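You operate a simulated robot arm through the tools that you are given. There is no shell and no other tool. Be economical: measure what you need, move in short steps, check, and stop when the job is done.

You run a simulated robot arm. Do the job below in one go: nothing can be reset, and whatever is moved stays where it is left.

TASK
Pull mill one's mushroom button out, reset the fault and restart at 400 rpm.
Fine: turn the speed down before Start; no new fault; leave the other controls as they are.
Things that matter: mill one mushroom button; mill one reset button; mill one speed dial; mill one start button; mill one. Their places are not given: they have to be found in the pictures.

Only the result counts: the job must be done as asked and must still hold three seconds after the hand-in. Knocking over, shifting, dropping, spilling or breaking anything else fails it.

THE ROBOT
A 6-joint arm with a two-finger parallel gripper, fixed in place. Base frame: the origin is at the foot of the arm, x ahead of it, y to its left, z up. Readings come in cm, degrees, newtons and seconds.
With the tool pointing down near the work surface it reaches from about 16 to 64 cm from the base axis. Its first joint turns from -66.0 to 66.0 degrees. Payload 2.9 kg.
The tool frame sits at the grasp point between the pads (the TCP): z along the fingers, y along the line on which they close. The tips reach 3 cm beyond it. The gripper opens to 11 cm. The fingers are 2 cm wide and 1 cm thick; the gripper's body (4.8 by 11.2 cm) begins 5.5 cm behind the TCP.
Orientation is that of the tool frame in the base frame, as a unit quaternion [x, y, z, w]. With the fingers straight down and closing along the base's y, the tool's x points along the base's -x, its y along +y and its z along -z.

THE INTERFACE
- The arm moves only by the tool apply_moves. Its argument "steps" is a list of rows, each a list of 7 numbers: the shift along the tool's x, y, z in cm, then the turn, a rotation vector about the tool's x, y, z in degrees, then the opening in per cent of the stroke, from 0 (shut) to 100 (fully open). In form: [[tx, ty, tz, rx, ry, rz, gripper], ...]. A call has 1 to 12 rows; each row is the pose to reach, as a shift and turn from the pose commanded when the call began, along the tool's axes at that moment. Rows are played at 5 a second. More than 5 cm and 8.6 degrees between two rows, or a gripper value outside its range, and nothing of the call is played. Where a pose cannot be reached the arm comes as near as it can. A force on the tool above 70 N (or 10 N above the force at the start of the call, whichever is more), or a blocked arm, ends the call early, and 0.2 s more pass. Each finger travels about 10.8 cm/s and halts on what it meets, pressing with about 32 N; the grip force reading is that of the motor and also rises with nothing between the fingers. The clock runs only during rows and for 0.2 s after the last one: add rows that repeat a pose to give the fingers time. It gives the time, the measured TCP pose, the force on the tool (base axes), the opening and the grip force at its end, in the units of the frame above (readings bear some noise).
- Cameras (640 x 400 px; columns grow to the right, rows downward): "scene" is fixed at [6.42, 41.56, 141.23]; the picture's right is [-0.88, -0.47, 0.00], its down [-0.18, 0.34, -0.92] and it looks along [0.43, -0.82, -0.38] (base axes); focal length 334 px, centre (320, 200). "wrist" rides on the gripper at [7.2, 1.7, -10.3] in the tool frame; the picture's right is [-0.23, 0.97, 0.00], its down [-0.76, -0.18, -0.62] and it looks along [-0.61, -0.14, 0.78] (tool axes); focal length 222 px, centre (320, 200).
- grab_frame(camera): a new picture of that camera. No time passes.
- probe_pixels(camera, pixels): there is no depth. For up to 12 entries [column, row, z] of the newest picture of that camera ("zoom" is the newest enlarged one), the place [x, y] in the base frame at which the ray of that pixel passes the height z, good to about 0.2 cm, but the place of the scene camera against the robot may be out by one fixed shift of up to 1.2 cm in any direction. No time passes.
- inspect(camera, box): a new picture of the part [left, top, right, bottom] of that camera's present view, enlarged. No time passes.
- sign_off(): hands the job in; it is judged then, once.

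Keep the steps short. Do not move on a guess: measure, check each grasp and each placing, and mend mistakes. In all there are 80 turns and 54 pictures (those below and enlarged ones count). Leave the gripper open and the arm clear of the work at the hand-in unless told otherwise, and finish with a single line.

The tools are called after "Call:" by a JSON object that holds its "fn" and its "kwargs". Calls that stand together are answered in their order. apply_moves: Moves the arm, as the interface text tells. Its arguments: {"type":"object","properties":{"steps":{"type":"array"}},"required":["steps"]} The other tools are called the same way: grab_frame (camera) takes a picture; probe_pixels (camera, pixels) gives the place at which the rays of pixels pass given heights; inspect (camera, box) takes an enlarged picture of a part of a camera's view; sign_off () hands the job in.

At the start:

```text
clock: 0.0
tcp_pos: [38.29, -6.15, 129.96]
orientation: [0.0, 1.0, 0.001, 0.0]
wrist_force: [0.0, -0.4, 0.2]
gripper_width: 11.03
grip_force: 0.0
```

scene: 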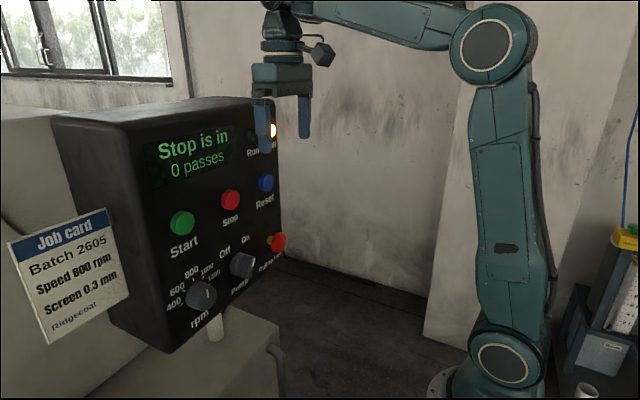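
wrist: 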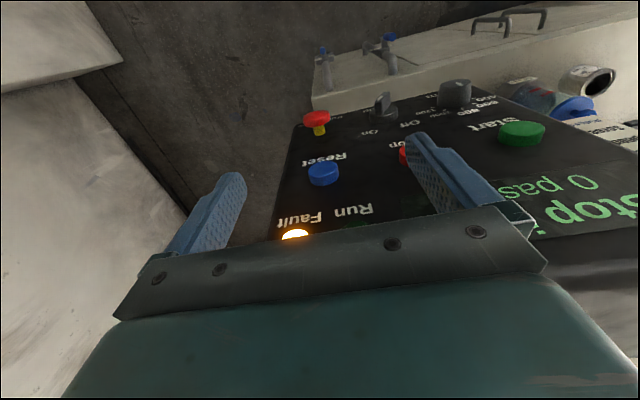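

I see a control panel with the mushroom button at about (277,242), Reset (266,183), Start (182,222) and the rpm dial (201,295). I'll enlarge the panel in both views first.

Call:
{"fn": "inspect", "kwargs": {"camera": "scene", "box": [130, 90, 300, 350]}}

Call:
{"fn": "inspect", "kwargs": {"camera": "wrist", "box": [260, 60, 640, 260]}}

```text
1.54 times, centred on (215, 220) of scene
```

zoom: 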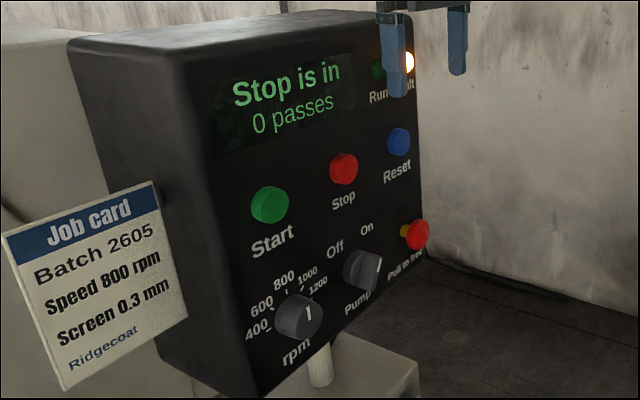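

```text
1.68 times, centred on (450, 160) of wrist
```

zoom: 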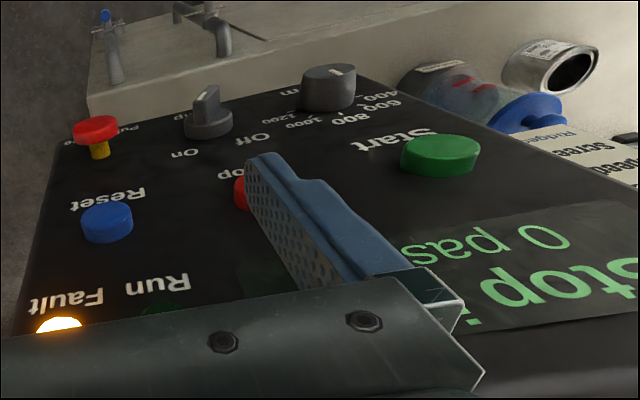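

The panel seems to face the base. I'll probe the rays of the same features from both cameras at two heights, to intersect them.

Call:
{"fn": "probe_pixels", "kwargs": {"camera": "wrist", "pixels": [[316.5, 118, 110], [316.5, 118, 130], [322, 169, 110], [322, 169, 130], [522, 129, 110], [522, 129, 130], [455, 86, 110], [455, 86, 130], [386, 101, 110], [386, 101, 130], [295, 236, 110], [295, 236, 130]]}}

Call:
{"fn": "probe_pixels", "kwargs": {"camera": "scene", "pixels": [[278, 241.5, 110], [278, 241.5, 130], [267, 182, 110], [267, 182, 130], [182, 222, 110], [182, 222, 130], [203, 295, 110], [203, 295, 130], [243, 265, 110], [243, 265, 130], [273, 130, 110], [273, 130, 130]]}}

```text
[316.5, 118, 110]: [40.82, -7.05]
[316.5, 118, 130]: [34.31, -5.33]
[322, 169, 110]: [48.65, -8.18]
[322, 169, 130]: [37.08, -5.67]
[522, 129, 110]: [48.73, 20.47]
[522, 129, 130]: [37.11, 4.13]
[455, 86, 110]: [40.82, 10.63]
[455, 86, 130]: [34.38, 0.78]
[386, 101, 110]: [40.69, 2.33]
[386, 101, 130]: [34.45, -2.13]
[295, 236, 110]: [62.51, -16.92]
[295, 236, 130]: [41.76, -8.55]
```

```text
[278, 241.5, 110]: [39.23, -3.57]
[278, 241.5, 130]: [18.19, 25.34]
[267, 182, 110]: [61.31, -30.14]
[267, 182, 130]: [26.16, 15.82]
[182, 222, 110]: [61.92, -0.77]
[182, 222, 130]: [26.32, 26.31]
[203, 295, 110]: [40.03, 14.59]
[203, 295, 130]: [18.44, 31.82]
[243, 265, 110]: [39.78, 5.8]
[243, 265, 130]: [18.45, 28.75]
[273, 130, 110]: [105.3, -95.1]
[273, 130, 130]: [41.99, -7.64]
```

Intersecting the rays, the panel is near-vertical at about x≈43. The rough positions are:
- Mushroom: (41.7, -7.3, 107.5)
- Reset: (42.6, -7, 120)
- Start: (43, 12.5, 120)
- Dial: (42, 12, 107.5)

I'll back off and tilt the tool forward 48° for a square view of the panel.

Call:
{"fn": "apply_moves", "kwargs": {"steps": [[2, 0, 0, 0, -8, 0, 100], [4, 1, 0, 0, -16, 0, 100], [6, 2, 0, 0, -24, 0, 100], [8, 4, 0, 0, -32, 0, 100], [10, 6, 0, 0, -40, 0, 100], [10, 8, 0, 0, -48, 0, 100], [10, 8, 0, 0, -48, 0, 100]]}}

Call:
{"fn": "grab_frame", "kwargs": {"camera": "wrist"}}

```text
clock: 1.6
tcp_pos: [28.38, -3.1, 137.02]
orientation: [0.001, 0.979, 0.0, 0.206]
wrist_force: [0.2, -0.1, -0.2]
gripper_width: 11.0
grip_force: 0.0
out of reach, approached as far as the arm can: row 1, 2, 3, 4, 5, 6, 7
```

```text
49 pictures are left
```

wrist: 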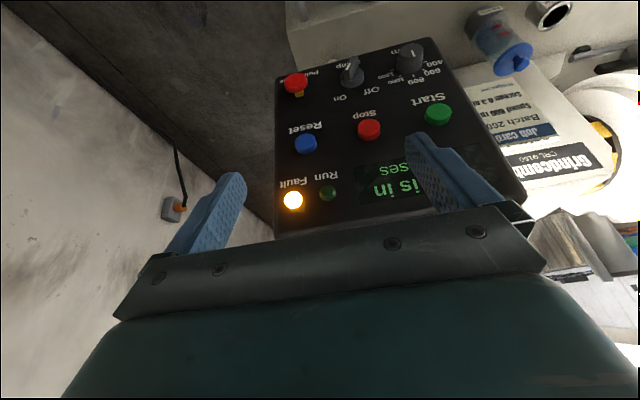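

The arm reached only about 24° of tilt and reports the pose as out of reach. I'll look at the arm's posture to see what limits it.

Call:
{"fn": "grab_frame", "kwargs": {"camera": "scene"}}

```text
48 pictures are left
```

scene: 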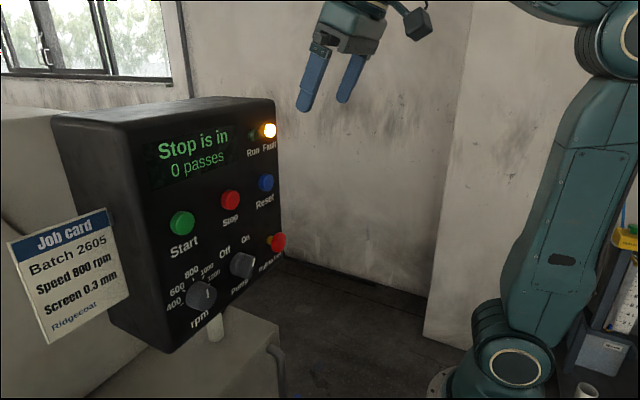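

Elbow and wrist look bent about 90°. I'll test by sending a hold to see whether the arm keeps converging.

Call:
{"fn": "apply_moves", "kwargs": {"steps": [[0, 0, 0, 0, 0, 0, 100], [0, 0, 0, 0, 0, 0, 100], [0, 0, 0, 0, 0, 0, 100]]}}

```text
clock: 2.4
tcp_pos: [28.47, -3.04, 137.11]
orientation: [0.0, 0.979, 0.0, 0.204]
wrist_force: [-1.1, 0.2, 0.0]
gripper_width: 11.0
grip_force: 0.0
```

It holds there. Next I'll test a pure translation, 10 cm down and 5 cm forward with the same tilt.

Call:
{"fn": "apply_moves", "kwargs": {"steps": [[-0.1, 0, 2.8, 0, 0, 0, 100], [-0.2, 0, 5.6, 0, 0, 0, 100], [-0.4, 0, 8.4, 0, 0, 0, 100], [-0.5, 0, 11.2, 0, 0, 0, 100], [-0.5, 0, 11.2, 0, 0, 0, 100]]}}

```text
clock: 3.6
tcp_pos: [33.43, -3.26, 127.04]
orientation: [0.001, 0.979, 0.0, 0.206]
wrist_force: [-0.1, 0.2, 0.4]
gripper_width: 10.97
grip_force: 0.0
out of reach, approached as far as the arm can: row 1, 2, 3
```

That end pose is reachable. Here I'll try tilting further in place, 24° more.

Call:
{"fn": "apply_moves", "kwargs": {"steps": [[0, 0, 0, 0, -8, 0, 100], [0, 0, 0, 0, -16, 0, 100], [0, 0, 0, 0, -24, 0, 100], [0, 0, 0, 0, -24, 0, 100]]}}

```text
clock: 4.6
tcp_pos: [33.59, -3.34, 127.13]
orientation: [0.001, 0.915, -0.001, 0.404]
wrist_force: [-0.3, -1.0, 0.0]
gripper_width: 11.02
grip_force: 0.1
```

It tilted to 48° without trouble lower down. I'll go on to roughly horizontal while moving slightly down and back.

Call:
{"fn": "apply_moves", "kwargs": {"steps": [[1.2, 0, 0.2, 0, -8, 0, 100], [2.4, 0, 0.4, 0, -16, 0, 100], [3.6, 0, 0.7, 0, -24, 0, 100], [4.8, 0, 1, 0, -32, 0, 100], [5.7, 0, 1.15, 0, -40, 0, 100], [5.7, 0, 1.15, 0, -42, 0, 100]]}}

Call:
{"fn": "grab_frame", "kwargs": {"camera": "wrist"}}

Call:
{"fn": "grab_frame", "kwargs": {"camera": "scene"}}

```text
clock: 6.0
tcp_pos: [33.76, -4.18, 127.37]
orientation: [0.001, 0.709, -0.001, 0.706]
wrist_force: [0.5, -0.1, 0.2]
gripper_width: 11.03
grip_force: 0.0
out of reach, approached as far as the arm can: row 4, 5, 6
```

```text
47 pictures are left
```

wrist: 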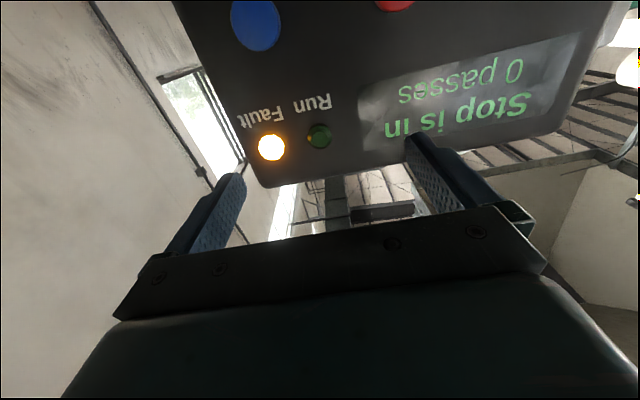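

```text
46 pictures are left
```

scene: 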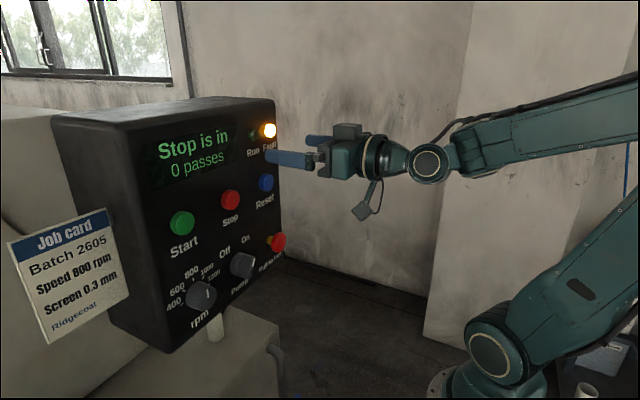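

The tool is now horizontal, facing the panel. I'll test descending: tool x points down, so 8 cm down and 2 cm forward.

Call:
{"fn": "apply_moves", "kwargs": {"steps": [[2, 0, 0.5, 0, 0, 0, 100], [4, 0, 1, 0, 0, 0, 100], [6, 0, 1.5, 0, 0, 0, 100], [8, 0, 2, 0, 0, 0, 100], [8, 0, 2, 0, 0, 0, 100]]}}

```text
clock: 7.2
tcp_pos: [39.15, -4.79, 122.49]
orientation: [0.0, 0.709, -0.001, 0.705]
wrist_force: [-0.6, 0.2, -0.4]
gripper_width: 11.02
grip_force: 0.0
out of reach, approached as far as the arm can: row 1, 2, 3, 4, 5
```

It slid forward along its inner limit (wrist at least about 29 cm from the shoulder), with the tips near x=42. So the bottom row needs about 50° of tilt. I'll back off and retilt to about 48°, centred on the panel, for a clear view.

Call:
{"fn": "apply_moves", "kwargs": {"steps": [[0, 0, -1.5, 0, 8, 0, 100], [0, 1, -3, 0, 16, 0, 100], [0, 3, -5, 0, 24, 0, 100], [0, 5, -6, 0, 32, 0, 100], [0, 7, -7, 0, 40, 0, 100], [0, 9, -7, 0, 42, 0, 100], [0, 9, -7, 0, 42, 0, 100]]}}

Call:
{"fn": "grab_frame", "kwargs": {"camera": "wrist"}}

```text
clock: 8.8
tcp_pos: [32.01, 4.44, 122.74]
orientation: [0.0, 0.915, 0.0, 0.404]
wrist_force: [0.0, 0.1, -0.1]
gripper_width: 11.01
grip_force: 0.0
```

```text
45 pictures are left
```

wrist: 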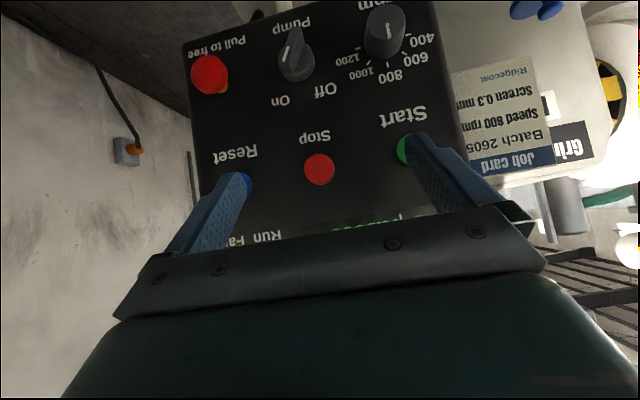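

I see the whole panel now, upside down. I'll enlarge the lower row to read the dial and locate the heads.

Call:
{"fn": "inspect", "kwargs": {"camera": "wrist", "box": [320, 0, 460, 100]}}

Call:
{"fn": "inspect", "kwargs": {"camera": "wrist", "box": [170, 20, 330, 120]}}

```text
4.00 times, centred on (390, 50) of wrist
```

zoom: 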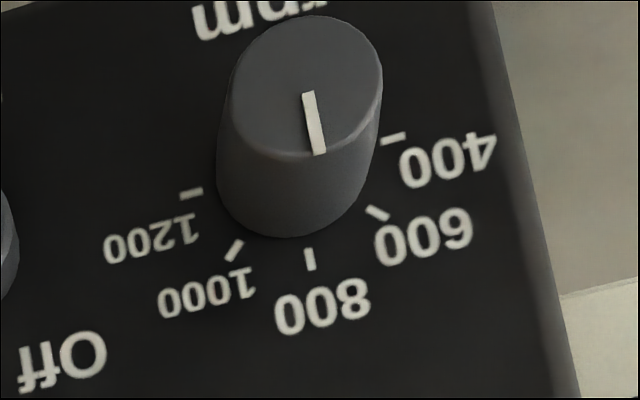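

```text
4.00 times, centred on (250, 70) of wrist
```

zoom: 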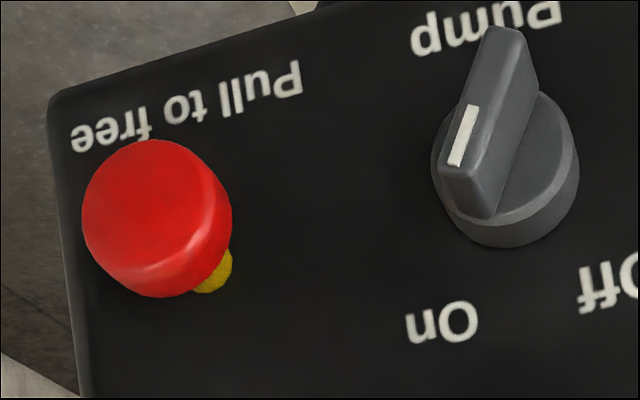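

The dial points to 800, with ticks 45° apart, so 400 is a quarter turn counter-clockwise. The second wrist view gives independent rays, so I'll probe those.

Call:
{"fn": "probe_pixels", "kwargs": {"camera": "wrist", "pixels": [[206, 72.5, 100], [206, 72.5, 110], [386.75, 21.3, 100], [386.75, 21.3, 110], [383, 41.3, 100], [383, 41.3, 110], [320, 169, 110], [320, 169, 120], [408.3, 34.5, 100], [408.3, 34.5, 110], [302.5, 99, 100], [302.5, 99, 110]]}}

```text
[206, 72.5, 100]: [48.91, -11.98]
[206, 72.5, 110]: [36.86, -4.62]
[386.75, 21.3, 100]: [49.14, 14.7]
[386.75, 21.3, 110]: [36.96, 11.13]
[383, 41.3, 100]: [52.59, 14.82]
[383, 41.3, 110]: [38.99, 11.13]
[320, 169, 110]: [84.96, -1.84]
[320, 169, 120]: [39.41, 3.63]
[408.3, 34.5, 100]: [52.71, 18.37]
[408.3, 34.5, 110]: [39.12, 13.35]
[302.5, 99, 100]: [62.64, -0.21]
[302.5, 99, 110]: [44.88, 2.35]
```

Combining both wrist views:
- Panel plane: x≈44.8, vertical.
- Dial: axis at y≈12.7, z≈105.7, front at x≈42.2, diameter about 4 cm.
- Mushroom: head front at about (42.2, -7.6, 105.7).

I'll move to a stand-off along the tool axis in front of the mushroom.

Call:
{"fn": "apply_moves", "kwargs": {"steps": [[1.3, -3, 2.4, 0, 0, 0, 100], [2.7, -6, 4.8, 0, 0, 0, 100], [4.0, -9, 7.2, 0, 0, 0, 100], [5.4, -12, 9.5, 0, 0, 0, 100], [5.4, -12, 9.5, 0, 0, 0, 100]]}}

Call:
{"fn": "grab_frame", "kwargs": {"camera": "wrist"}}

Call:
{"fn": "grab_frame", "kwargs": {"camera": "scene"}}

```text
clock: 10.0
tcp_pos: [35.71, -7.72, 112.24]
orientation: [0.0, 0.914, 0.0, 0.405]
wrist_force: [0.0, 0.7, -0.2]
gripper_width: 11.01
grip_force: 0.1
```

```text
42 pictures are left
```

wrist: 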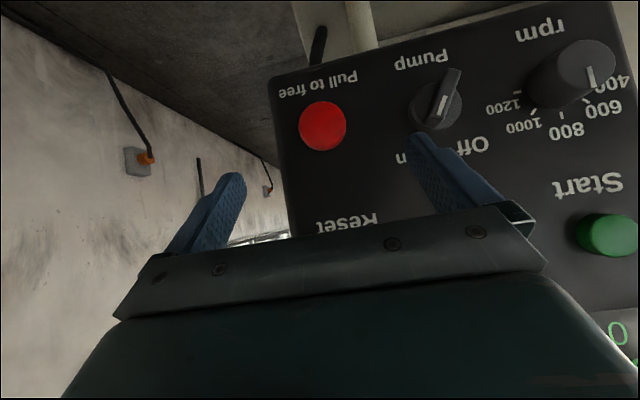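

```text
41 pictures are left
```

scene: 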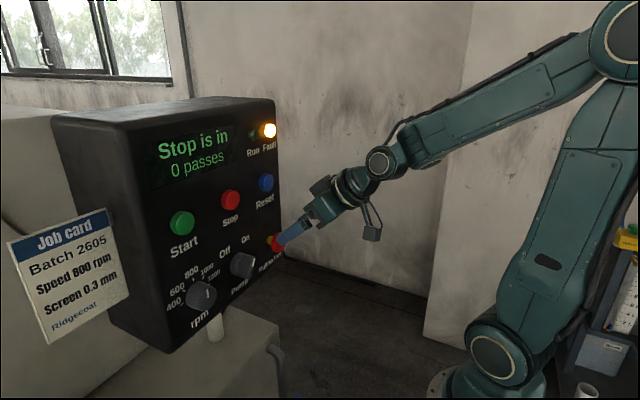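

I'll check the mushroom position with this third view, along with dial front (573,67), Start front (609,235) and pump.

Call:
{"fn": "probe_pixels", "kwargs": {"camera": "wrist", "pixels": [[322, 127, 100], [322, 127, 110], [586, 65, 100], [586, 65, 110], [612, 235, 115], [612, 235, 120], [443, 103, 100], [443, 103, 110]]}}

```text
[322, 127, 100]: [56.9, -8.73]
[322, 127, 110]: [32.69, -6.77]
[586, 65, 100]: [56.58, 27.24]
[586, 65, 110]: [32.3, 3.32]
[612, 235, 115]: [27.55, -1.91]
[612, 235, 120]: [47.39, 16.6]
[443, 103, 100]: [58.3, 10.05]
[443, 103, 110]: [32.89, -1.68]
```

The third view agrees: the mushroom is at y≈-7.55, z≈106. I'll advance 7.6 cm along the tool axis with open fingers straddling the head.

Call:
{"fn": "apply_moves", "kwargs": {"steps": [[0, 0.1, 2, 0, 0, 0, 100], [0, 0.15, 4, 0, 0, 0, 100], [0, 0.15, 6, 0, 0, 0, 100], [0, 0.15, 7.6, 0, 0, 0, 100], [0, 0.15, 7.6, 0, 0, 0, 100]]}}

Call:
{"fn": "grab_frame", "kwargs": {"camera": "wrist"}}

Call:
{"fn": "inspect", "kwargs": {"camera": "scene", "box": [220, 180, 380, 280]}}

```text
clock: 11.2
tcp_pos: [41.21, -7.38, 107.1]
orientation: [-0.001, 0.914, 0.001, 0.405]
wrist_force: [1.0, -0.5, 0.1]
gripper_width: 11.01
grip_force: 0.0
```

```text
40 pictures are left
```

wrist: 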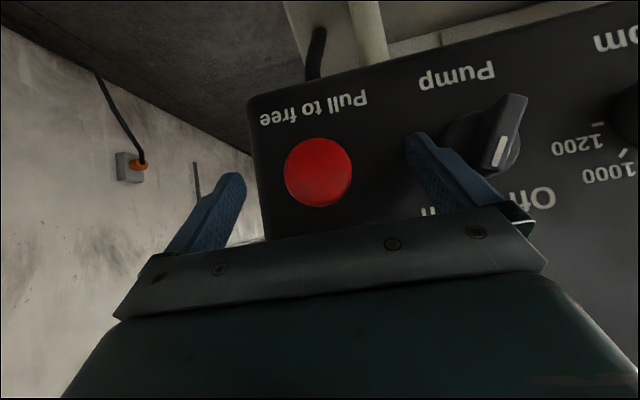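

```text
4.00 times, centred on (300, 230) of scene
```

zoom: 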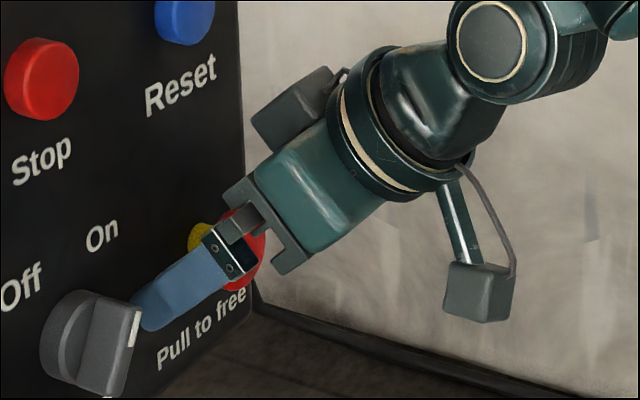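

The head at (319,172) sits between the fingers, and the side view agrees once I allow for parallax. Closing on it now.

Call:
{"fn": "apply_moves", "kwargs": {"steps": [[0, 0, 0, 0, 0, 0, 60], [0, 0, 0, 0, 0, 0, 40], [0, 0, 0, 0, 0, 0, 15], [0, 0, 0, 0, 0, 0, 15], [0, 0, 0, 0, 0, 0, 15]]}}

Call:
{"fn": "grab_frame", "kwargs": {"camera": "wrist"}}

Call:
{"fn": "inspect", "kwargs": {"camera": "scene", "box": [220, 180, 380, 280]}}

```text
clock: 12.4
tcp_pos: [41.09, -7.54, 107.24]
orientation: [0.001, 0.915, -0.002, 0.404]
wrist_force: [0.0, -6.9, -1.9]
gripper_width: 4.15
grip_force: 45.5
```

```text
38 pictures are left
```

wrist: 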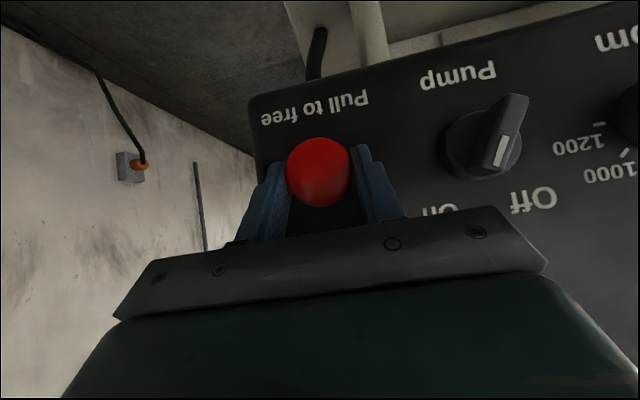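

```text
4.00 times, centred on (300, 230) of scene
```

zoom: 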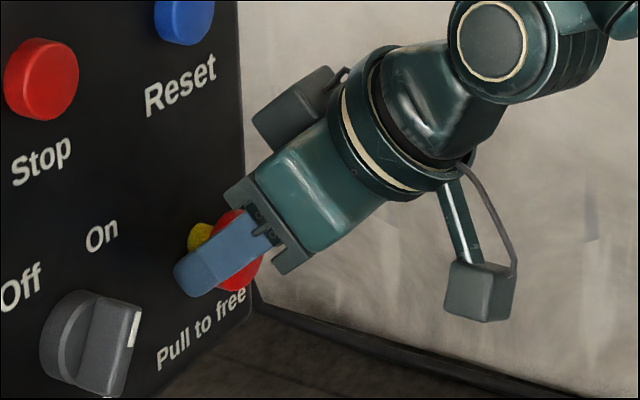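

The head is held at 4.15 cm. I'll pull straight out along -x, 2 cm in small rows.

Call:
{"fn": "apply_moves", "kwargs": {"steps": [[0.33, 0, -0.37, 0, 0, 0, 15], [0.67, 0, -0.74, 0, 0, 0, 15], [1.0, 0, -1.1, 0, 0, 0, 15], [1.34, 0, -1.49, 0, 0, 0, 15], [1.34, 0, -1.49, 0, 0, 0, 15]]}}

Call:
{"fn": "grab_frame", "kwargs": {"camera": "scene"}}

```text
clock: 13.6
tcp_pos: [39.43, -7.51, 107.32]
orientation: [0.0, 0.913, 0.0, 0.409]
wrist_force: [42.6, -7.3, -10.1]
gripper_width: 4.13
grip_force: 45.1
```

```text
36 pictures are left
```

scene: 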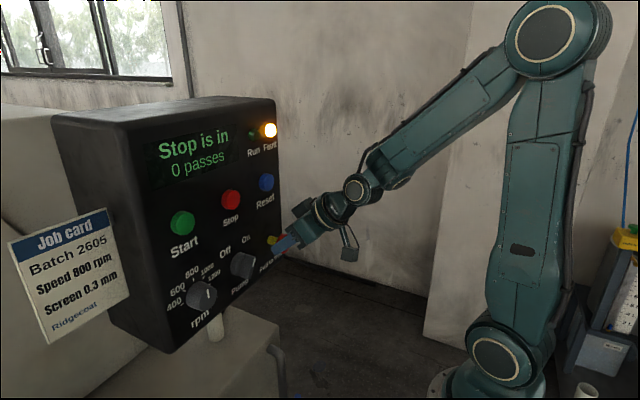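

The force is 42 N against the pull and the display still says "Stop is in". I'll look closely at head and fingers.

Call:
{"fn": "inspect", "kwargs": {"camera": "scene", "box": [220, 180, 380, 280]}}

Call:
{"fn": "grab_frame", "kwargs": {"camera": "wrist"}}

```text
4.00 times, centred on (300, 230) of scene
```

zoom: 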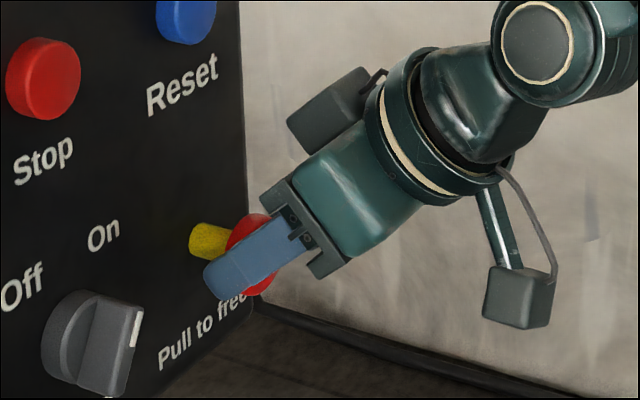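

```text
34 pictures are left
```

wrist: 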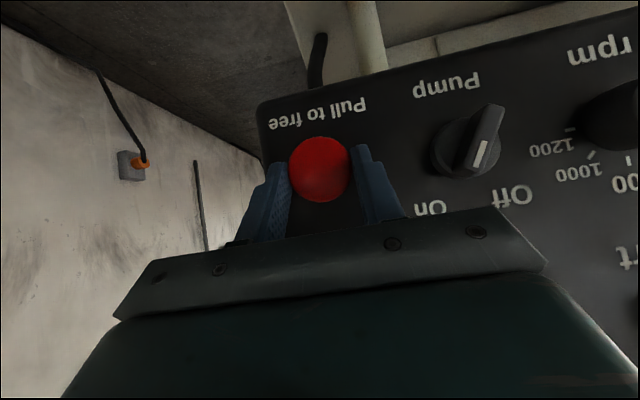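

The head has come out about 1.6 cm and the grip holds. I'll pull a little further to find the latch or the stop.

Call:
{"fn": "apply_moves", "kwargs": {"steps": [[0.13, 0, -0.15, 0, 0, 0, 15], [0.27, 0, -0.3, 0, 0, 0, 15], [0.4, 0, -0.45, 0, 0, 0, 15], [0.4, 0, -0.45, 0, 0, 0, 15]]}}

Call:
{"fn": "inspect", "kwargs": {"camera": "scene", "box": [140, 110, 380, 280]}}

```text
clock: 14.6
tcp_pos: [39.03, -7.49, 107.37]
orientation: [-0.001, 0.912, -0.001, 0.41]
wrist_force: [42.2, -0.8, -4.4]
gripper_width: 4.14
grip_force: 44.9
```

```text
2.35 times, centred on (260, 195) of scene
```

zoom: 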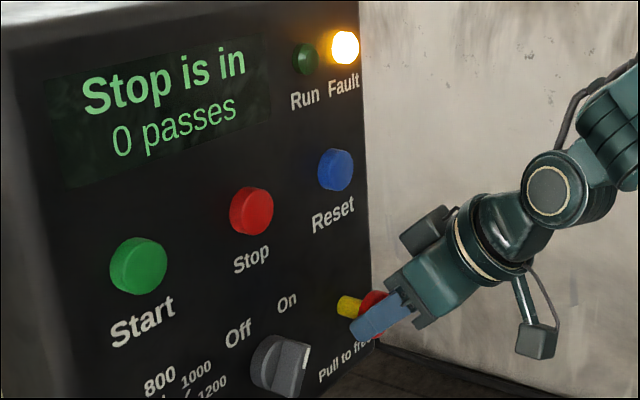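

The force stayed at 42 N, so the pads may be slipping. Zooming in to compare.

Call:
{"fn": "inspect", "kwargs": {"camera": "scene", "box": [220, 180, 380, 280]}}

```text
4.00 times, centred on (300, 230) of scene
```

zoom: 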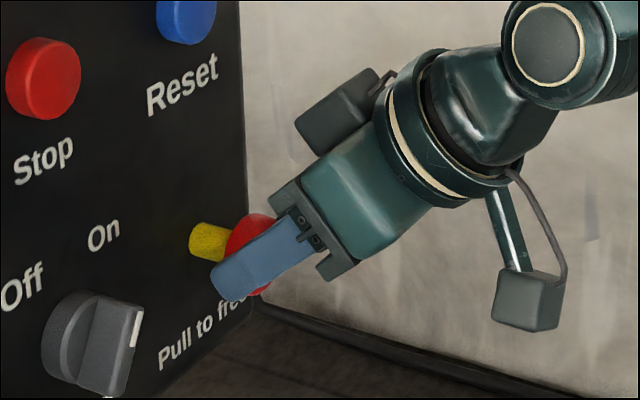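

The red head's edge stayed at 225 while the finger moved, so the head is at its end stop and the pads slip. I'll open slowly and see whether it stays out.

Call:
{"fn": "apply_moves", "kwargs": {"steps": [[0, 0, 0, 0, 0, 0, 45], [0, 0, 0, 0, 0, 0, 60], [0, 0, 0, 0, 0, 0, 80], [0, 0, 0, 0, 0, 0, 80]]}}

Call:
{"fn": "inspect", "kwargs": {"camera": "scene", "box": [140, 110, 380, 280]}}

```text
clock: 15.6
tcp_pos: [38.58, -7.4, 107.12]
orientation: [0.0, 0.915, 0.0, 0.404]
wrist_force: [0.4, 0.3, -0.6]
gripper_width: 8.82
grip_force: 0.0
```

```text
2.35 times, centred on (260, 195) of scene
```

zoom: 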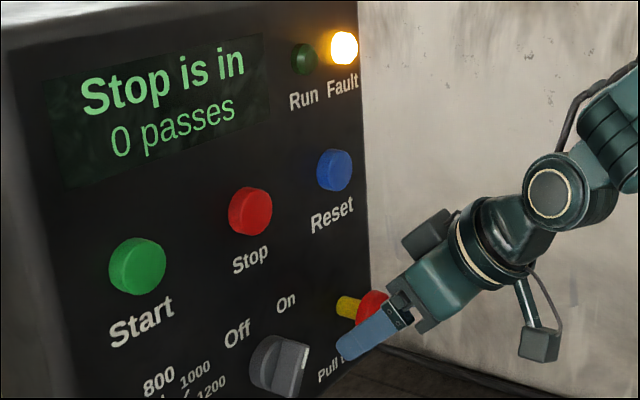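

The head stays out with the stem exposed and no force. I'll retreat along the tool axis, rise to the Reset height, close the fingers and tilt a bit more, then look.

Call:
{"fn": "apply_moves", "kwargs": {"steps": [[0, 0, -2, 0, 0, 0, 80], [0, 0, -4, 0, 0, 0, 80], [-2.5, 0, -6.5, 0, 0, 0, 80], [-5, 0, -9.3, 0, 0, 0, 60], [-7.5, 0, -12.1, 0, -8, 0, 30], [-7.5, 0, -12.1, 0, -16, 0, 0], [-7.5, 0, -12.1, 0, -16, 0, 0], [-7.5, 0, -12.1, 0, -16, 0, 0]]}}

Call:
{"fn": "grab_frame", "kwargs": {"camera": "wrist"}}

Call:
{"fn": "grab_frame", "kwargs": {"camera": "scene"}}

```text
clock: 17.4
tcp_pos: [34.48, -7.49, 121.0]
orientation: [0.0, 0.849, 0.0, 0.528]
wrist_force: [-0.1, -1.2, -0.3]
gripper_width: 0.02
grip_force: 32.6
```

```text
30 pictures are left
```

wrist: 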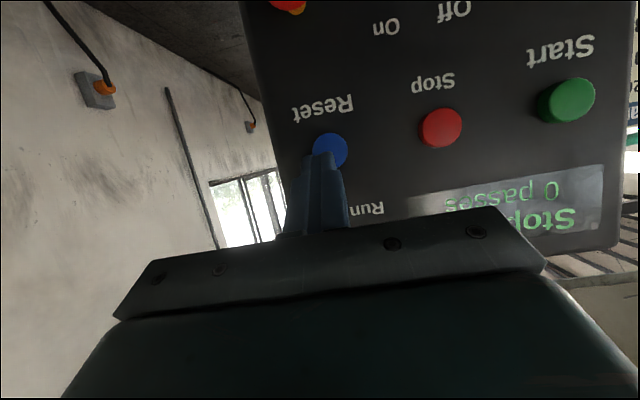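

```text
29 pictures are left
```

scene: 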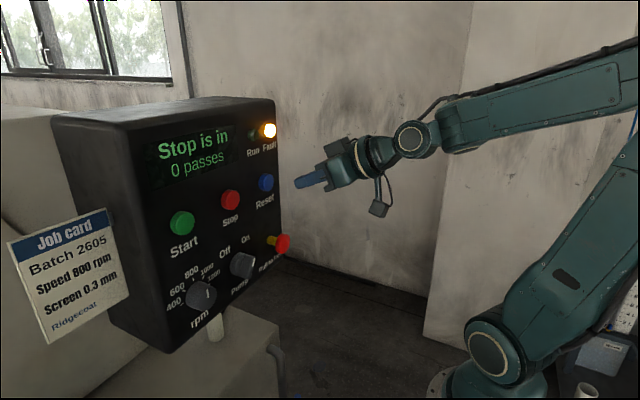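

The mushroom is visibly out at (282,243). I'll probe Reset at (330,148) and the fronts of Start and Stop.

Call:
{"fn": "probe_pixels", "kwargs": {"camera": "wrist", "pixels": [[330, 149, 115], [330, 149, 120], [571, 102, 115], [571, 102, 120], [443, 127, 115], [443, 127, 120], [325, 107, 110], [325, 107, 115]]}}

```text
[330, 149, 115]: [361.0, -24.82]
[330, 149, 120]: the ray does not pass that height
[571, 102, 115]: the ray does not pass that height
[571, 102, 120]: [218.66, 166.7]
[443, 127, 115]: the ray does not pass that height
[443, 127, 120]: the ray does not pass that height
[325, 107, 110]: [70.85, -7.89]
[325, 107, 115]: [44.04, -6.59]
```

Solving the near-horizontal rays gives Reset at (y -7.0, z 118.85) and Start at (13.0, 119.1). I'll bring the closed tips to just short of Reset.

Call:
{"fn": "apply_moves", "kwargs": {"steps": [[-0.4, 0.25, 2.5, 0, 0, 0, 0], [-0.87, 0.5, 5.1, 0, 0, 0, 0], [-0.87, 0.5, 5.1, 0, 0, 0, 0]]}}

Call:
{"fn": "inspect", "kwargs": {"camera": "wrist", "box": [240, 100, 400, 200]}}

Call:
{"fn": "inspect", "kwargs": {"camera": "scene", "box": [210, 130, 370, 230]}}

```text
clock: 18.2
tcp_pos: [39.59, -6.95, 119.48]
orientation: [0.001, 0.849, -0.001, 0.528]
wrist_force: [0.7, -0.4, 0.6]
gripper_width: 0.0
grip_force: 32.2
```

```text
4.00 times, centred on (320, 150) of wrist
```

zoom: 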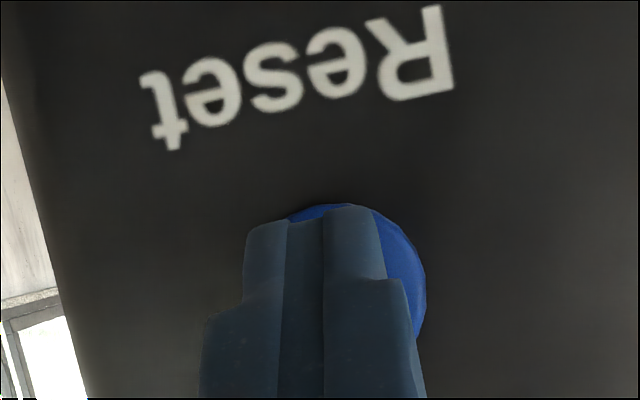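

```text
4.00 times, centred on (290, 180) of scene
```

zoom: 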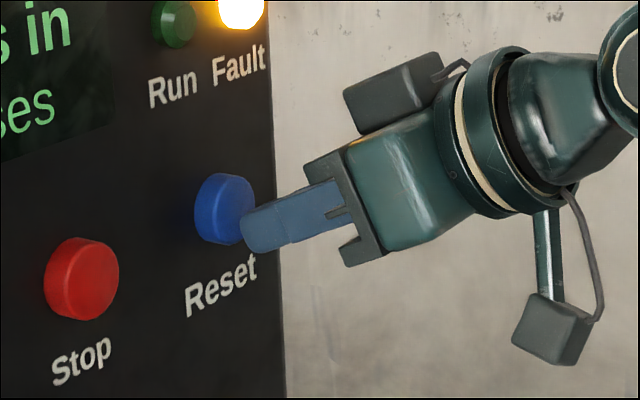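

The tip is slightly low and to the left of Reset's centre. I'll correct +0.5 up and +0.3 in y, then press in small rows.

Call:
{"fn": "apply_moves", "kwargs": {"steps": [[-0.45, 0.3, -0.22, 0, 0, 0, 0], [-0.71, 0.3, 0.32, 0, 0, 0, 0], [-0.8, 0.3, 0.5, 0, 0, 0, 0], [-0.89, 0.3, 0.68, 0, 0, 0, 0], [-0.98, 0.3, 0.85, 0, 0, 0, 0], [-1.07, 0.3, 1.03, 0, 0, 0, 0]]}}

Call:
{"fn": "inspect", "kwargs": {"camera": "scene", "box": [140, 110, 380, 280]}}

```text
clock: 19.6
tcp_pos: [40.73, -6.66, 120.05]
orientation: [0.0, 0.849, 0.0, 0.528]
wrist_force: [-13.1, -1.5, 2.4]
gripper_width: 0.0
grip_force: 31.9
```

```text
2.35 times, centred on (260, 195) of scene
```

zoom: 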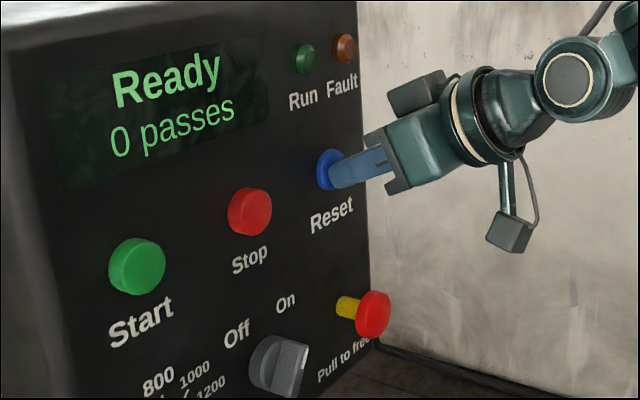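

The display reads "Ready", Fault is dark and the mushroom is still out. I'll retract from Reset and move toward the dial side, stopping higher up. I'll also probe the block below the panel for clearance.

Call:
{"fn": "apply_moves", "kwargs": {"steps": [[0.6, 0, -1.3, 0, 0, 0, 0], [1.8, 0, -4, 0, 0, 0, 0], [2.2, 4, -5, 0, 0, 0, 20], [2.2, 8, -5, 0, 0, 0, 40], [2.2, 12, -5, 0, 0, 0, 60], [2.2, 16, -5, 0, 0, 0, 70], [2.2, 19.5, -5, 0, 0, 0, 70], [2.2, 19.5, -5, 0, 0, 0, 70]]}}

Call:
{"fn": "grab_frame", "kwargs": {"camera": "wrist"}}

Call:
{"fn": "grab_frame", "kwargs": {"camera": "scene"}}

Call:
{"fn": "probe_pixels", "kwargs": {"camera": "scene", "pixels": [[278, 328, 101], [278, 328, 95], [278, 328, 90], [217, 340, 95], [217, 340, 101], [165, 350, 101], [165, 350, 98]]}}

```text
clock: 21.4
tcp_pos: [35.58, 12.63, 120.17]
orientation: [0.001, 0.85, 0.0, 0.527]
wrist_force: [0.2, -0.7, -0.2]
gripper_width: 7.71
grip_force: 0.1
```

```text
25 pictures are left
```

wrist: 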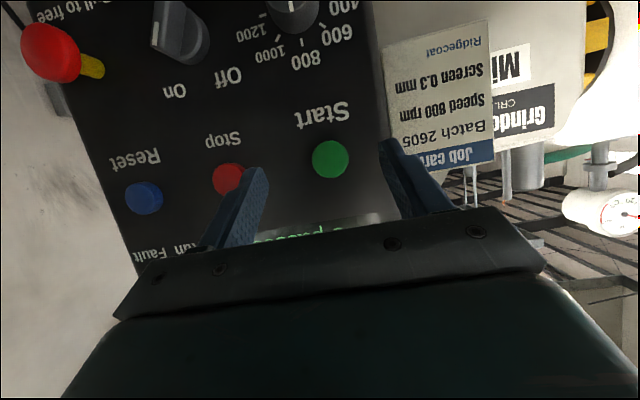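

```text
24 pictures are left
```

scene: 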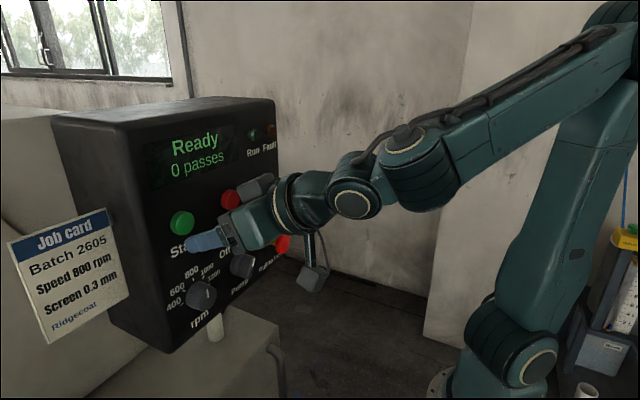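

```text
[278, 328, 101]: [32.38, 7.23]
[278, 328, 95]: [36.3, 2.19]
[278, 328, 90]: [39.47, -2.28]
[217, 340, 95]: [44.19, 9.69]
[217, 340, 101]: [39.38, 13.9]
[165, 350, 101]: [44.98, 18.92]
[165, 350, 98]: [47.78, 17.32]
```

Panel bottom is about z=101. The job card sits just left of the panel, so I'll triangulate its corners to keep the hand away from it.

Call:
{"fn": "probe_pixels", "kwargs": {"camera": "wrist", "pixels": [[381, 44, 100], [381, 44, 110], [488, 22, 100], [488, 22, 110], [295, 10, 100], [295, 10, 110]]}}

Call:
{"fn": "probe_pixels", "kwargs": {"camera": "scene", "pixels": [[130, 295, 100], [130, 295, 110], [45, 343, 100], [45, 343, 110]]}}

Call:
{"fn": "inspect", "kwargs": {"camera": "scene", "box": [0, 190, 320, 390]}}

```text
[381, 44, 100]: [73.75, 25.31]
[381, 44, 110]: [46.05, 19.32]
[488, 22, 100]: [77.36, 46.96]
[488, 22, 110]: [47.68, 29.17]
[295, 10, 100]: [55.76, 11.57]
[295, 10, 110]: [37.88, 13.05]
```

```text
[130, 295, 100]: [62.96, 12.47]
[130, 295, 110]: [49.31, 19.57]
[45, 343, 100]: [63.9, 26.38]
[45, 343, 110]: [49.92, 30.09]
```

```text
2.00 times, centred on (160, 290) of scene
```

zoom: 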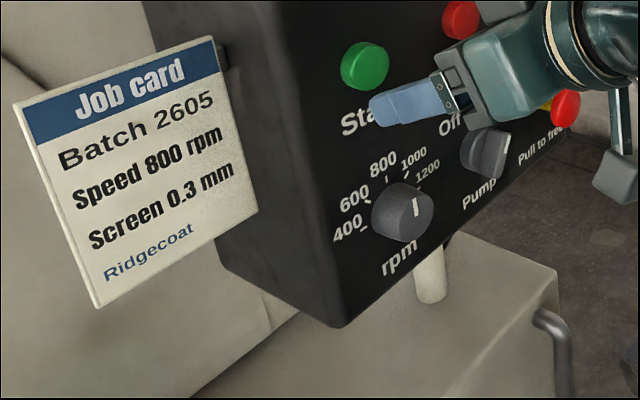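

The card is at x≈47, behind the panel front, and the block is well below z=95, so there's clearance. I'll descend to a stand-off in front of the dial.

Call:
{"fn": "apply_moves", "kwargs": {"steps": [[2.5, 0.1, 2.1, 0, 0, 0, 70], [5, 0.2, 4.3, 0, 0, 0, 70], [7.6, 0.2, 6.45, 0, 0, 0, 70], [7.6, 0.2, 6.45, 0, 0, 0, 70]]}}

Call:
{"fn": "grab_frame", "kwargs": {"camera": "wrist"}}

```text
clock: 22.4
tcp_pos: [38.13, 13.02, 110.54]
orientation: [0.0, 0.85, 0.0, 0.527]
wrist_force: [-0.5, 0.1, 0.3]
gripper_width: 7.7
grip_force: 0.1
```

```text
22 pictures are left
```

wrist: 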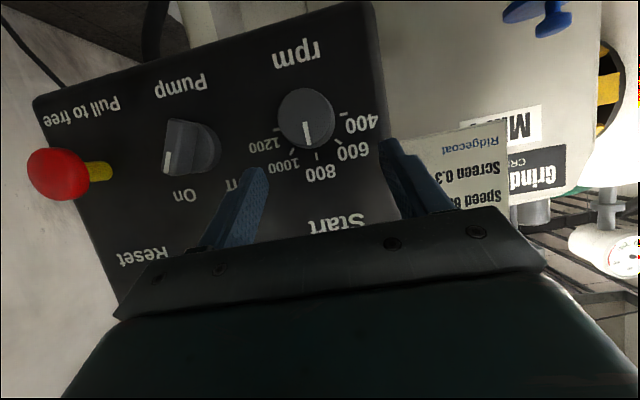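

The dial front centre is at (306,117). I'll verify it with a probe.

Call:
{"fn": "probe_pixels", "kwargs": {"camera": "wrist", "pixels": [[305, 117, 104], [305, 117, 106], [281, 112, 104], [281, 112, 106], [334, 122, 104], [334, 122, 106]]}}

```text
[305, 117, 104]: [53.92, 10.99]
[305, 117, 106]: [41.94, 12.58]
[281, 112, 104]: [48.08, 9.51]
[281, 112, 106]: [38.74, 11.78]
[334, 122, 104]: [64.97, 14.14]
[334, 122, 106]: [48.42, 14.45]
```

The dial is at y≈12.6, z≈105.95. I'll advance to straddle it and close.

Call:
{"fn": "apply_moves", "kwargs": {"steps": [[1.0, -0.3, 2.2, 0, 0, 0, 70], [2.04, -0.42, 4.5, 0, 0, 0, 70], [2.04, -0.42, 4.5, 0, 0, 0, 70], [2.04, -0.42, 4.5, 0, 0, 0, 50], [2.04, -0.42, 4.5, 0, 0, 0, 15], [2.04, -0.42, 4.5, 0, 0, 0, 15], [2.04, -0.42, 4.5, 0, 0, 0, 15]]}}

Call:
{"fn": "grab_frame", "kwargs": {"camera": "wrist"}}

Call:
{"fn": "inspect", "kwargs": {"camera": "scene", "box": [140, 220, 300, 320]}}

```text
clock: 24.0
tcp_pos: [41.28, 12.55, 106.73]
orientation: [0.001, 0.85, -0.001, 0.527]
wrist_force: [5.0, -9.5, -1.8]
gripper_width: 4.11
grip_force: 45.3
```

```text
21 pictures are left
```

wrist: 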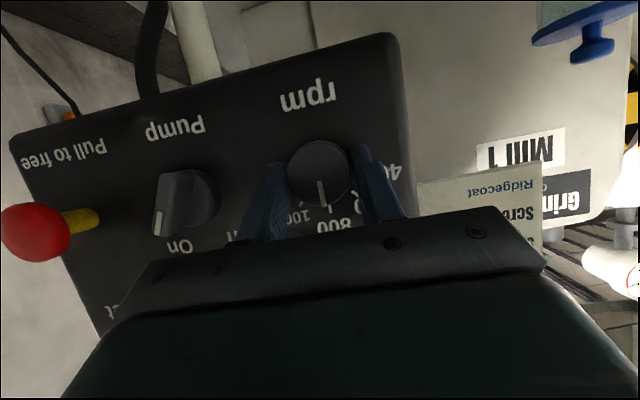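

```text
4.00 times, centred on (220, 270) of scene
```

zoom: 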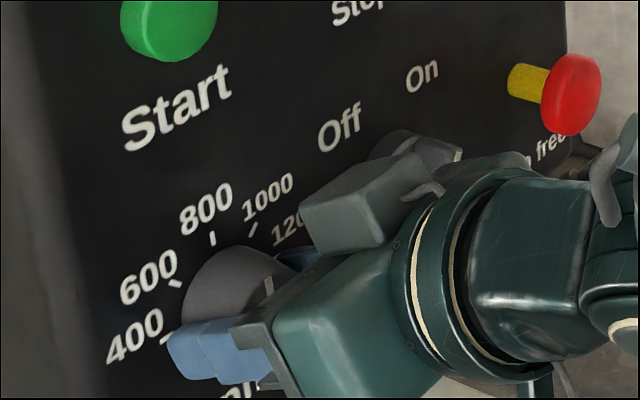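

The dial is held at 4.11 cm. I'll turn counter-clockwise about the base X axis through the dial, 48° first.

Call:
{"fn": "apply_moves", "kwargs": {"steps": [[0.007, 0.11, 0.004, 3.54, 0, -7.17, 15], [0.027, 0.215, 0.013, 7.09, 0, -14.3, 15], [0.06, 0.317, 0.03, 10.6, 0, -21.5, 15], [0.106, 0.413, 0.052, 14.2, 0, -28.7, 15], [0.163, 0.5, 0.081, 17.7, 0, -35.8, 15], [0.231, 0.58, 0.114, 21.3, 0, -43, 15], [0.231, 0.58, 0.114, 21.3, 0, -43, 15]]}}

Call:
{"fn": "grab_frame", "kwargs": {"camera": "wrist"}}

Call:
{"fn": "grab_frame", "kwargs": {"camera": "scene"}}

```text
clock: 25.6
tcp_pos: [41.27, 13.07, 106.46]
orientation: [-0.215, 0.774, -0.347, 0.484]
wrist_force: [29.5, -15.3, 10.7]
gripper_width: 4.12
grip_force: 44.8
```

```text
19 pictures are left
```

wrist: 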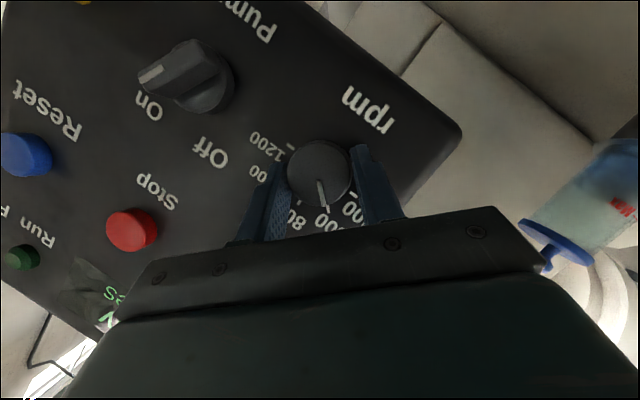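

```text
18 pictures are left
```

scene: 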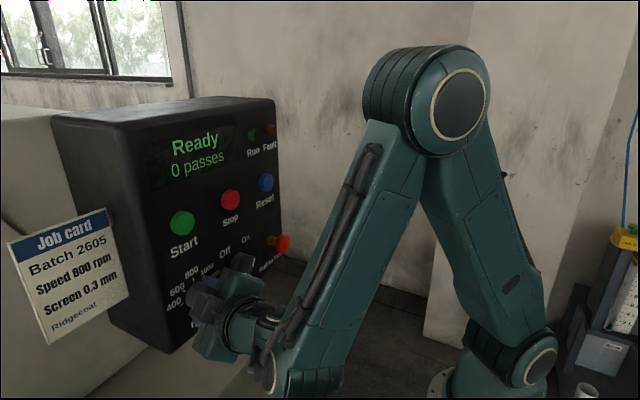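

The dial is turning with the hand and the pointer is now near 600. Continuing the same motion for another 42°.

Call:
{"fn": "apply_moves", "kwargs": {"steps": [[0.007, 0.11, 0.004, 3.54, 0, -7.17, 15], [0.027, 0.215, 0.013, 7.09, 0, -14.3, 15], [0.06, 0.317, 0.03, 10.6, 0, -21.5, 15], [0.106, 0.413, 0.052, 14.2, 0, -28.7, 15], [0.163, 0.5, 0.081, 17.7, 0, -35.8, 15], [0.18, 0.525, 0.09, 18.6, 0, -37.6, 15], [0.18, 0.525, 0.09, 18.6, 0, -37.6, 15]]}}

Call:
{"fn": "grab_frame", "kwargs": {"camera": "wrist"}}

```text
clock: 26.8
tcp_pos: [41.31, 13.21, 106.24]
orientation: [-0.359, 0.646, -0.557, 0.379]
wrist_force: [-58.4, 10.6, 8.5]
gripper_width: 4.12
grip_force: 44.6
out of reach, approached as far as the arm can: row 5
stopped in row 5: the force on the tool passed its limit (the readings are from after the stop); the commanded pose is now the measured one
```

```text
17 pictures are left
```

wrist: 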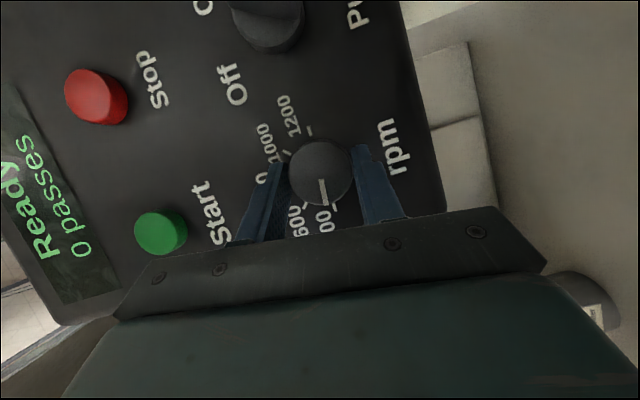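

The call stopped at about 83° on force. I'll zoom to see where the pointer stands relative to the 400 tick.

Call:
{"fn": "inspect", "kwargs": {"camera": "wrist", "box": [240, 130, 400, 230]}}

```text
4.00 times, centred on (320, 180) of wrist
```

zoom: 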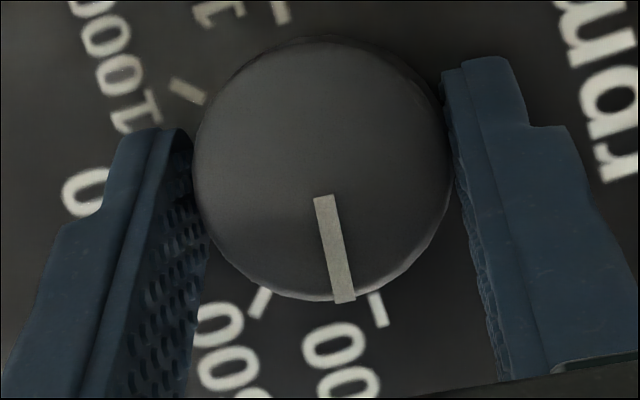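

The pointer is about 6° short of 400. I'll open, roll back about 40°, regrip and finish the rest.

Call:
{"fn": "apply_moves", "kwargs": {"steps": [[0, 0, 0, 0, 0, 0, 45], [0, 0, 0, 0, 0, 0, 60], [0, 0, 0, 0, 0, 0, 60]]}}

Call:
{"fn": "inspect", "kwargs": {"camera": "wrist", "box": [240, 130, 400, 230]}}

```text
clock: 27.1
tcp_pos: [41.32, 13.32, 105.89]
orientation: [-0.361, 0.647, -0.556, 0.377]
wrist_force: [-34.5, 6.4, -0.8]
gripper_width: 4.77
grip_force: 0.1
stopped in row 1: the force on the tool passed its limit (the readings are from after the stop); the commanded pose is now the measured one
```

```text
4.00 times, centred on (320, 180) of wrist
```

zoom: 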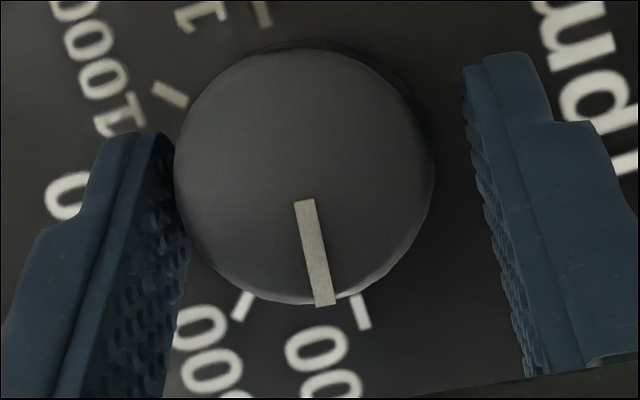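

There's still -34 N along x, so the tips probably touch the panel. I'll ease back 0.6 cm in x while opening.

Call:
{"fn": "apply_moves", "kwargs": {"steps": [[0.13, 0, -0.27, 0, 0, 0, 45], [0.27, 0, -0.54, 0, 0, 0, 60], [0.27, 0, -0.54, 0, 0, 0, 60]]}}

```text
clock: 27.9
tcp_pos: [40.9, 13.26, 105.92]
orientation: [-0.361, 0.647, -0.556, 0.376]
wrist_force: [0.4, 0.3, -0.3]
gripper_width: 6.58
grip_force: 0.1
```

Free of force now. Rolling back about 38° around the dial axis with fingers open, then regripping.

Call:
{"fn": "apply_moves", "kwargs": {"steps": [[0.01, -0.2, 0.03, -3.5, 0, 7.2, 60], [0.02, -0.35, 0.06, -7.1, 0, 14.3, 60], [0.03, -0.5, 0.1, -10.6, 0, 21.5, 60], [0.035, -0.59, 0.13, -14.2, 0, 28.7, 60], [0.035, -0.59, 0.13, -16.8, 0, 34, 60], [0.035, -0.59, 0.13, -16.8, 0, 34, 40], [0.035, -0.59, 0.13, -16.8, 0, 34, 15], [0.035, -0.59, 0.13, -16.8, 0, 34, 15], [0.035, -0.59, 0.13, -16.8, 0, 34, 15]]}}

Call:
{"fn": "inspect", "kwargs": {"camera": "wrist", "box": [240, 130, 400, 230]}}

```text
clock: 29.9
tcp_pos: [40.95, 12.99, 106.62]
orientation: [-0.206, 0.797, -0.324, 0.467]
wrist_force: [2.1, -6.8, 7.7]
gripper_width: 4.03
grip_force: 44.8
```

```text
4.00 times, centred on (320, 180) of wrist
```

zoom: 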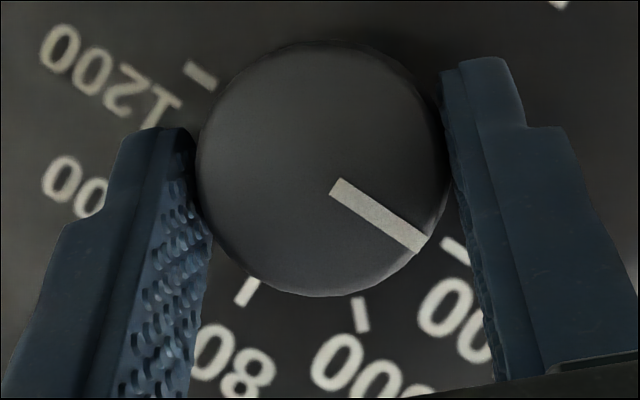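

The pointer line (slope ≈35°) now matches the 1200–400 tick line (≈35°), but perspective could mislead. I'll release and look again from further back.

Call:
{"fn": "apply_moves", "kwargs": {"steps": [[0, 0, 0, 0, 0, 0, 40], [0, 0, 0, 0, 0, 0, 60], [0.9, 0, -1.8, 0, 0, 0, 60], [0.6, 0, -3.5, -3.5, 0, 7.2, 60], [0, -1, -5, -7.1, 0, 14.3, 60], [-1, -2, -6, -10.6, 0, 21.5, 60], [-2, -2.5, -7, -14.2, 0, 28.7, 60], [-3, -3, -8, -17.7, 0, 35.8, 60], [-3, -3, -8, -20, 0, 40, 60], [-3, -3, -8, -20, 0, 40, 60]]}}

Call:
{"fn": "grab_frame", "kwargs": {"camera": "wrist"}}

```text
clock: 32.1
tcp_pos: [35.57, 15.61, 113.35]
orientation: [0.001, 0.862, -0.005, 0.506]
wrist_force: [0.2, 0.8, -0.4]
gripper_width: 6.59
grip_force: 0.1
```

```text
13 pictures are left
```

wrist: 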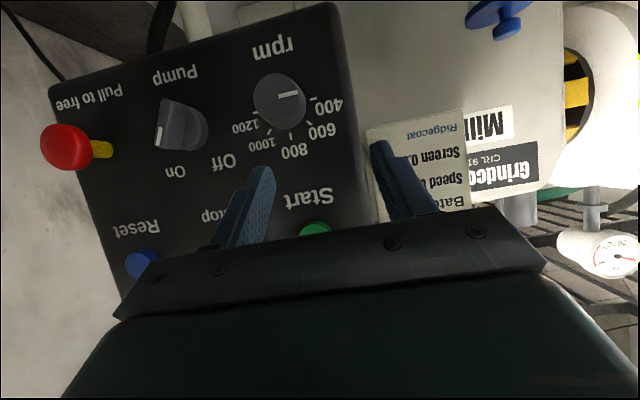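

Call:
{"fn": "inspect", "kwargs": {"camera": "wrist", "box": [215, 55, 359, 145]}}

```text
4.44 times, centred on (287, 100) of wrist
```

zoom: 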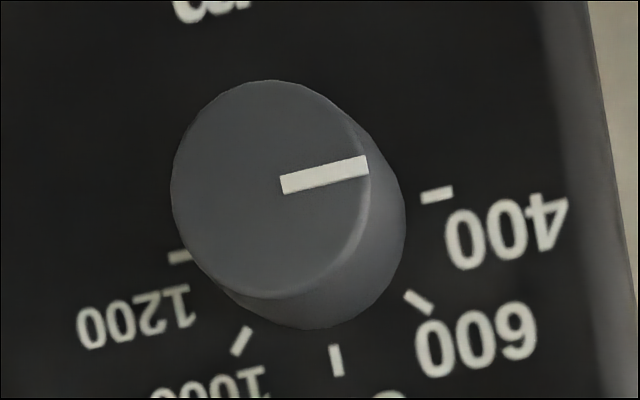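

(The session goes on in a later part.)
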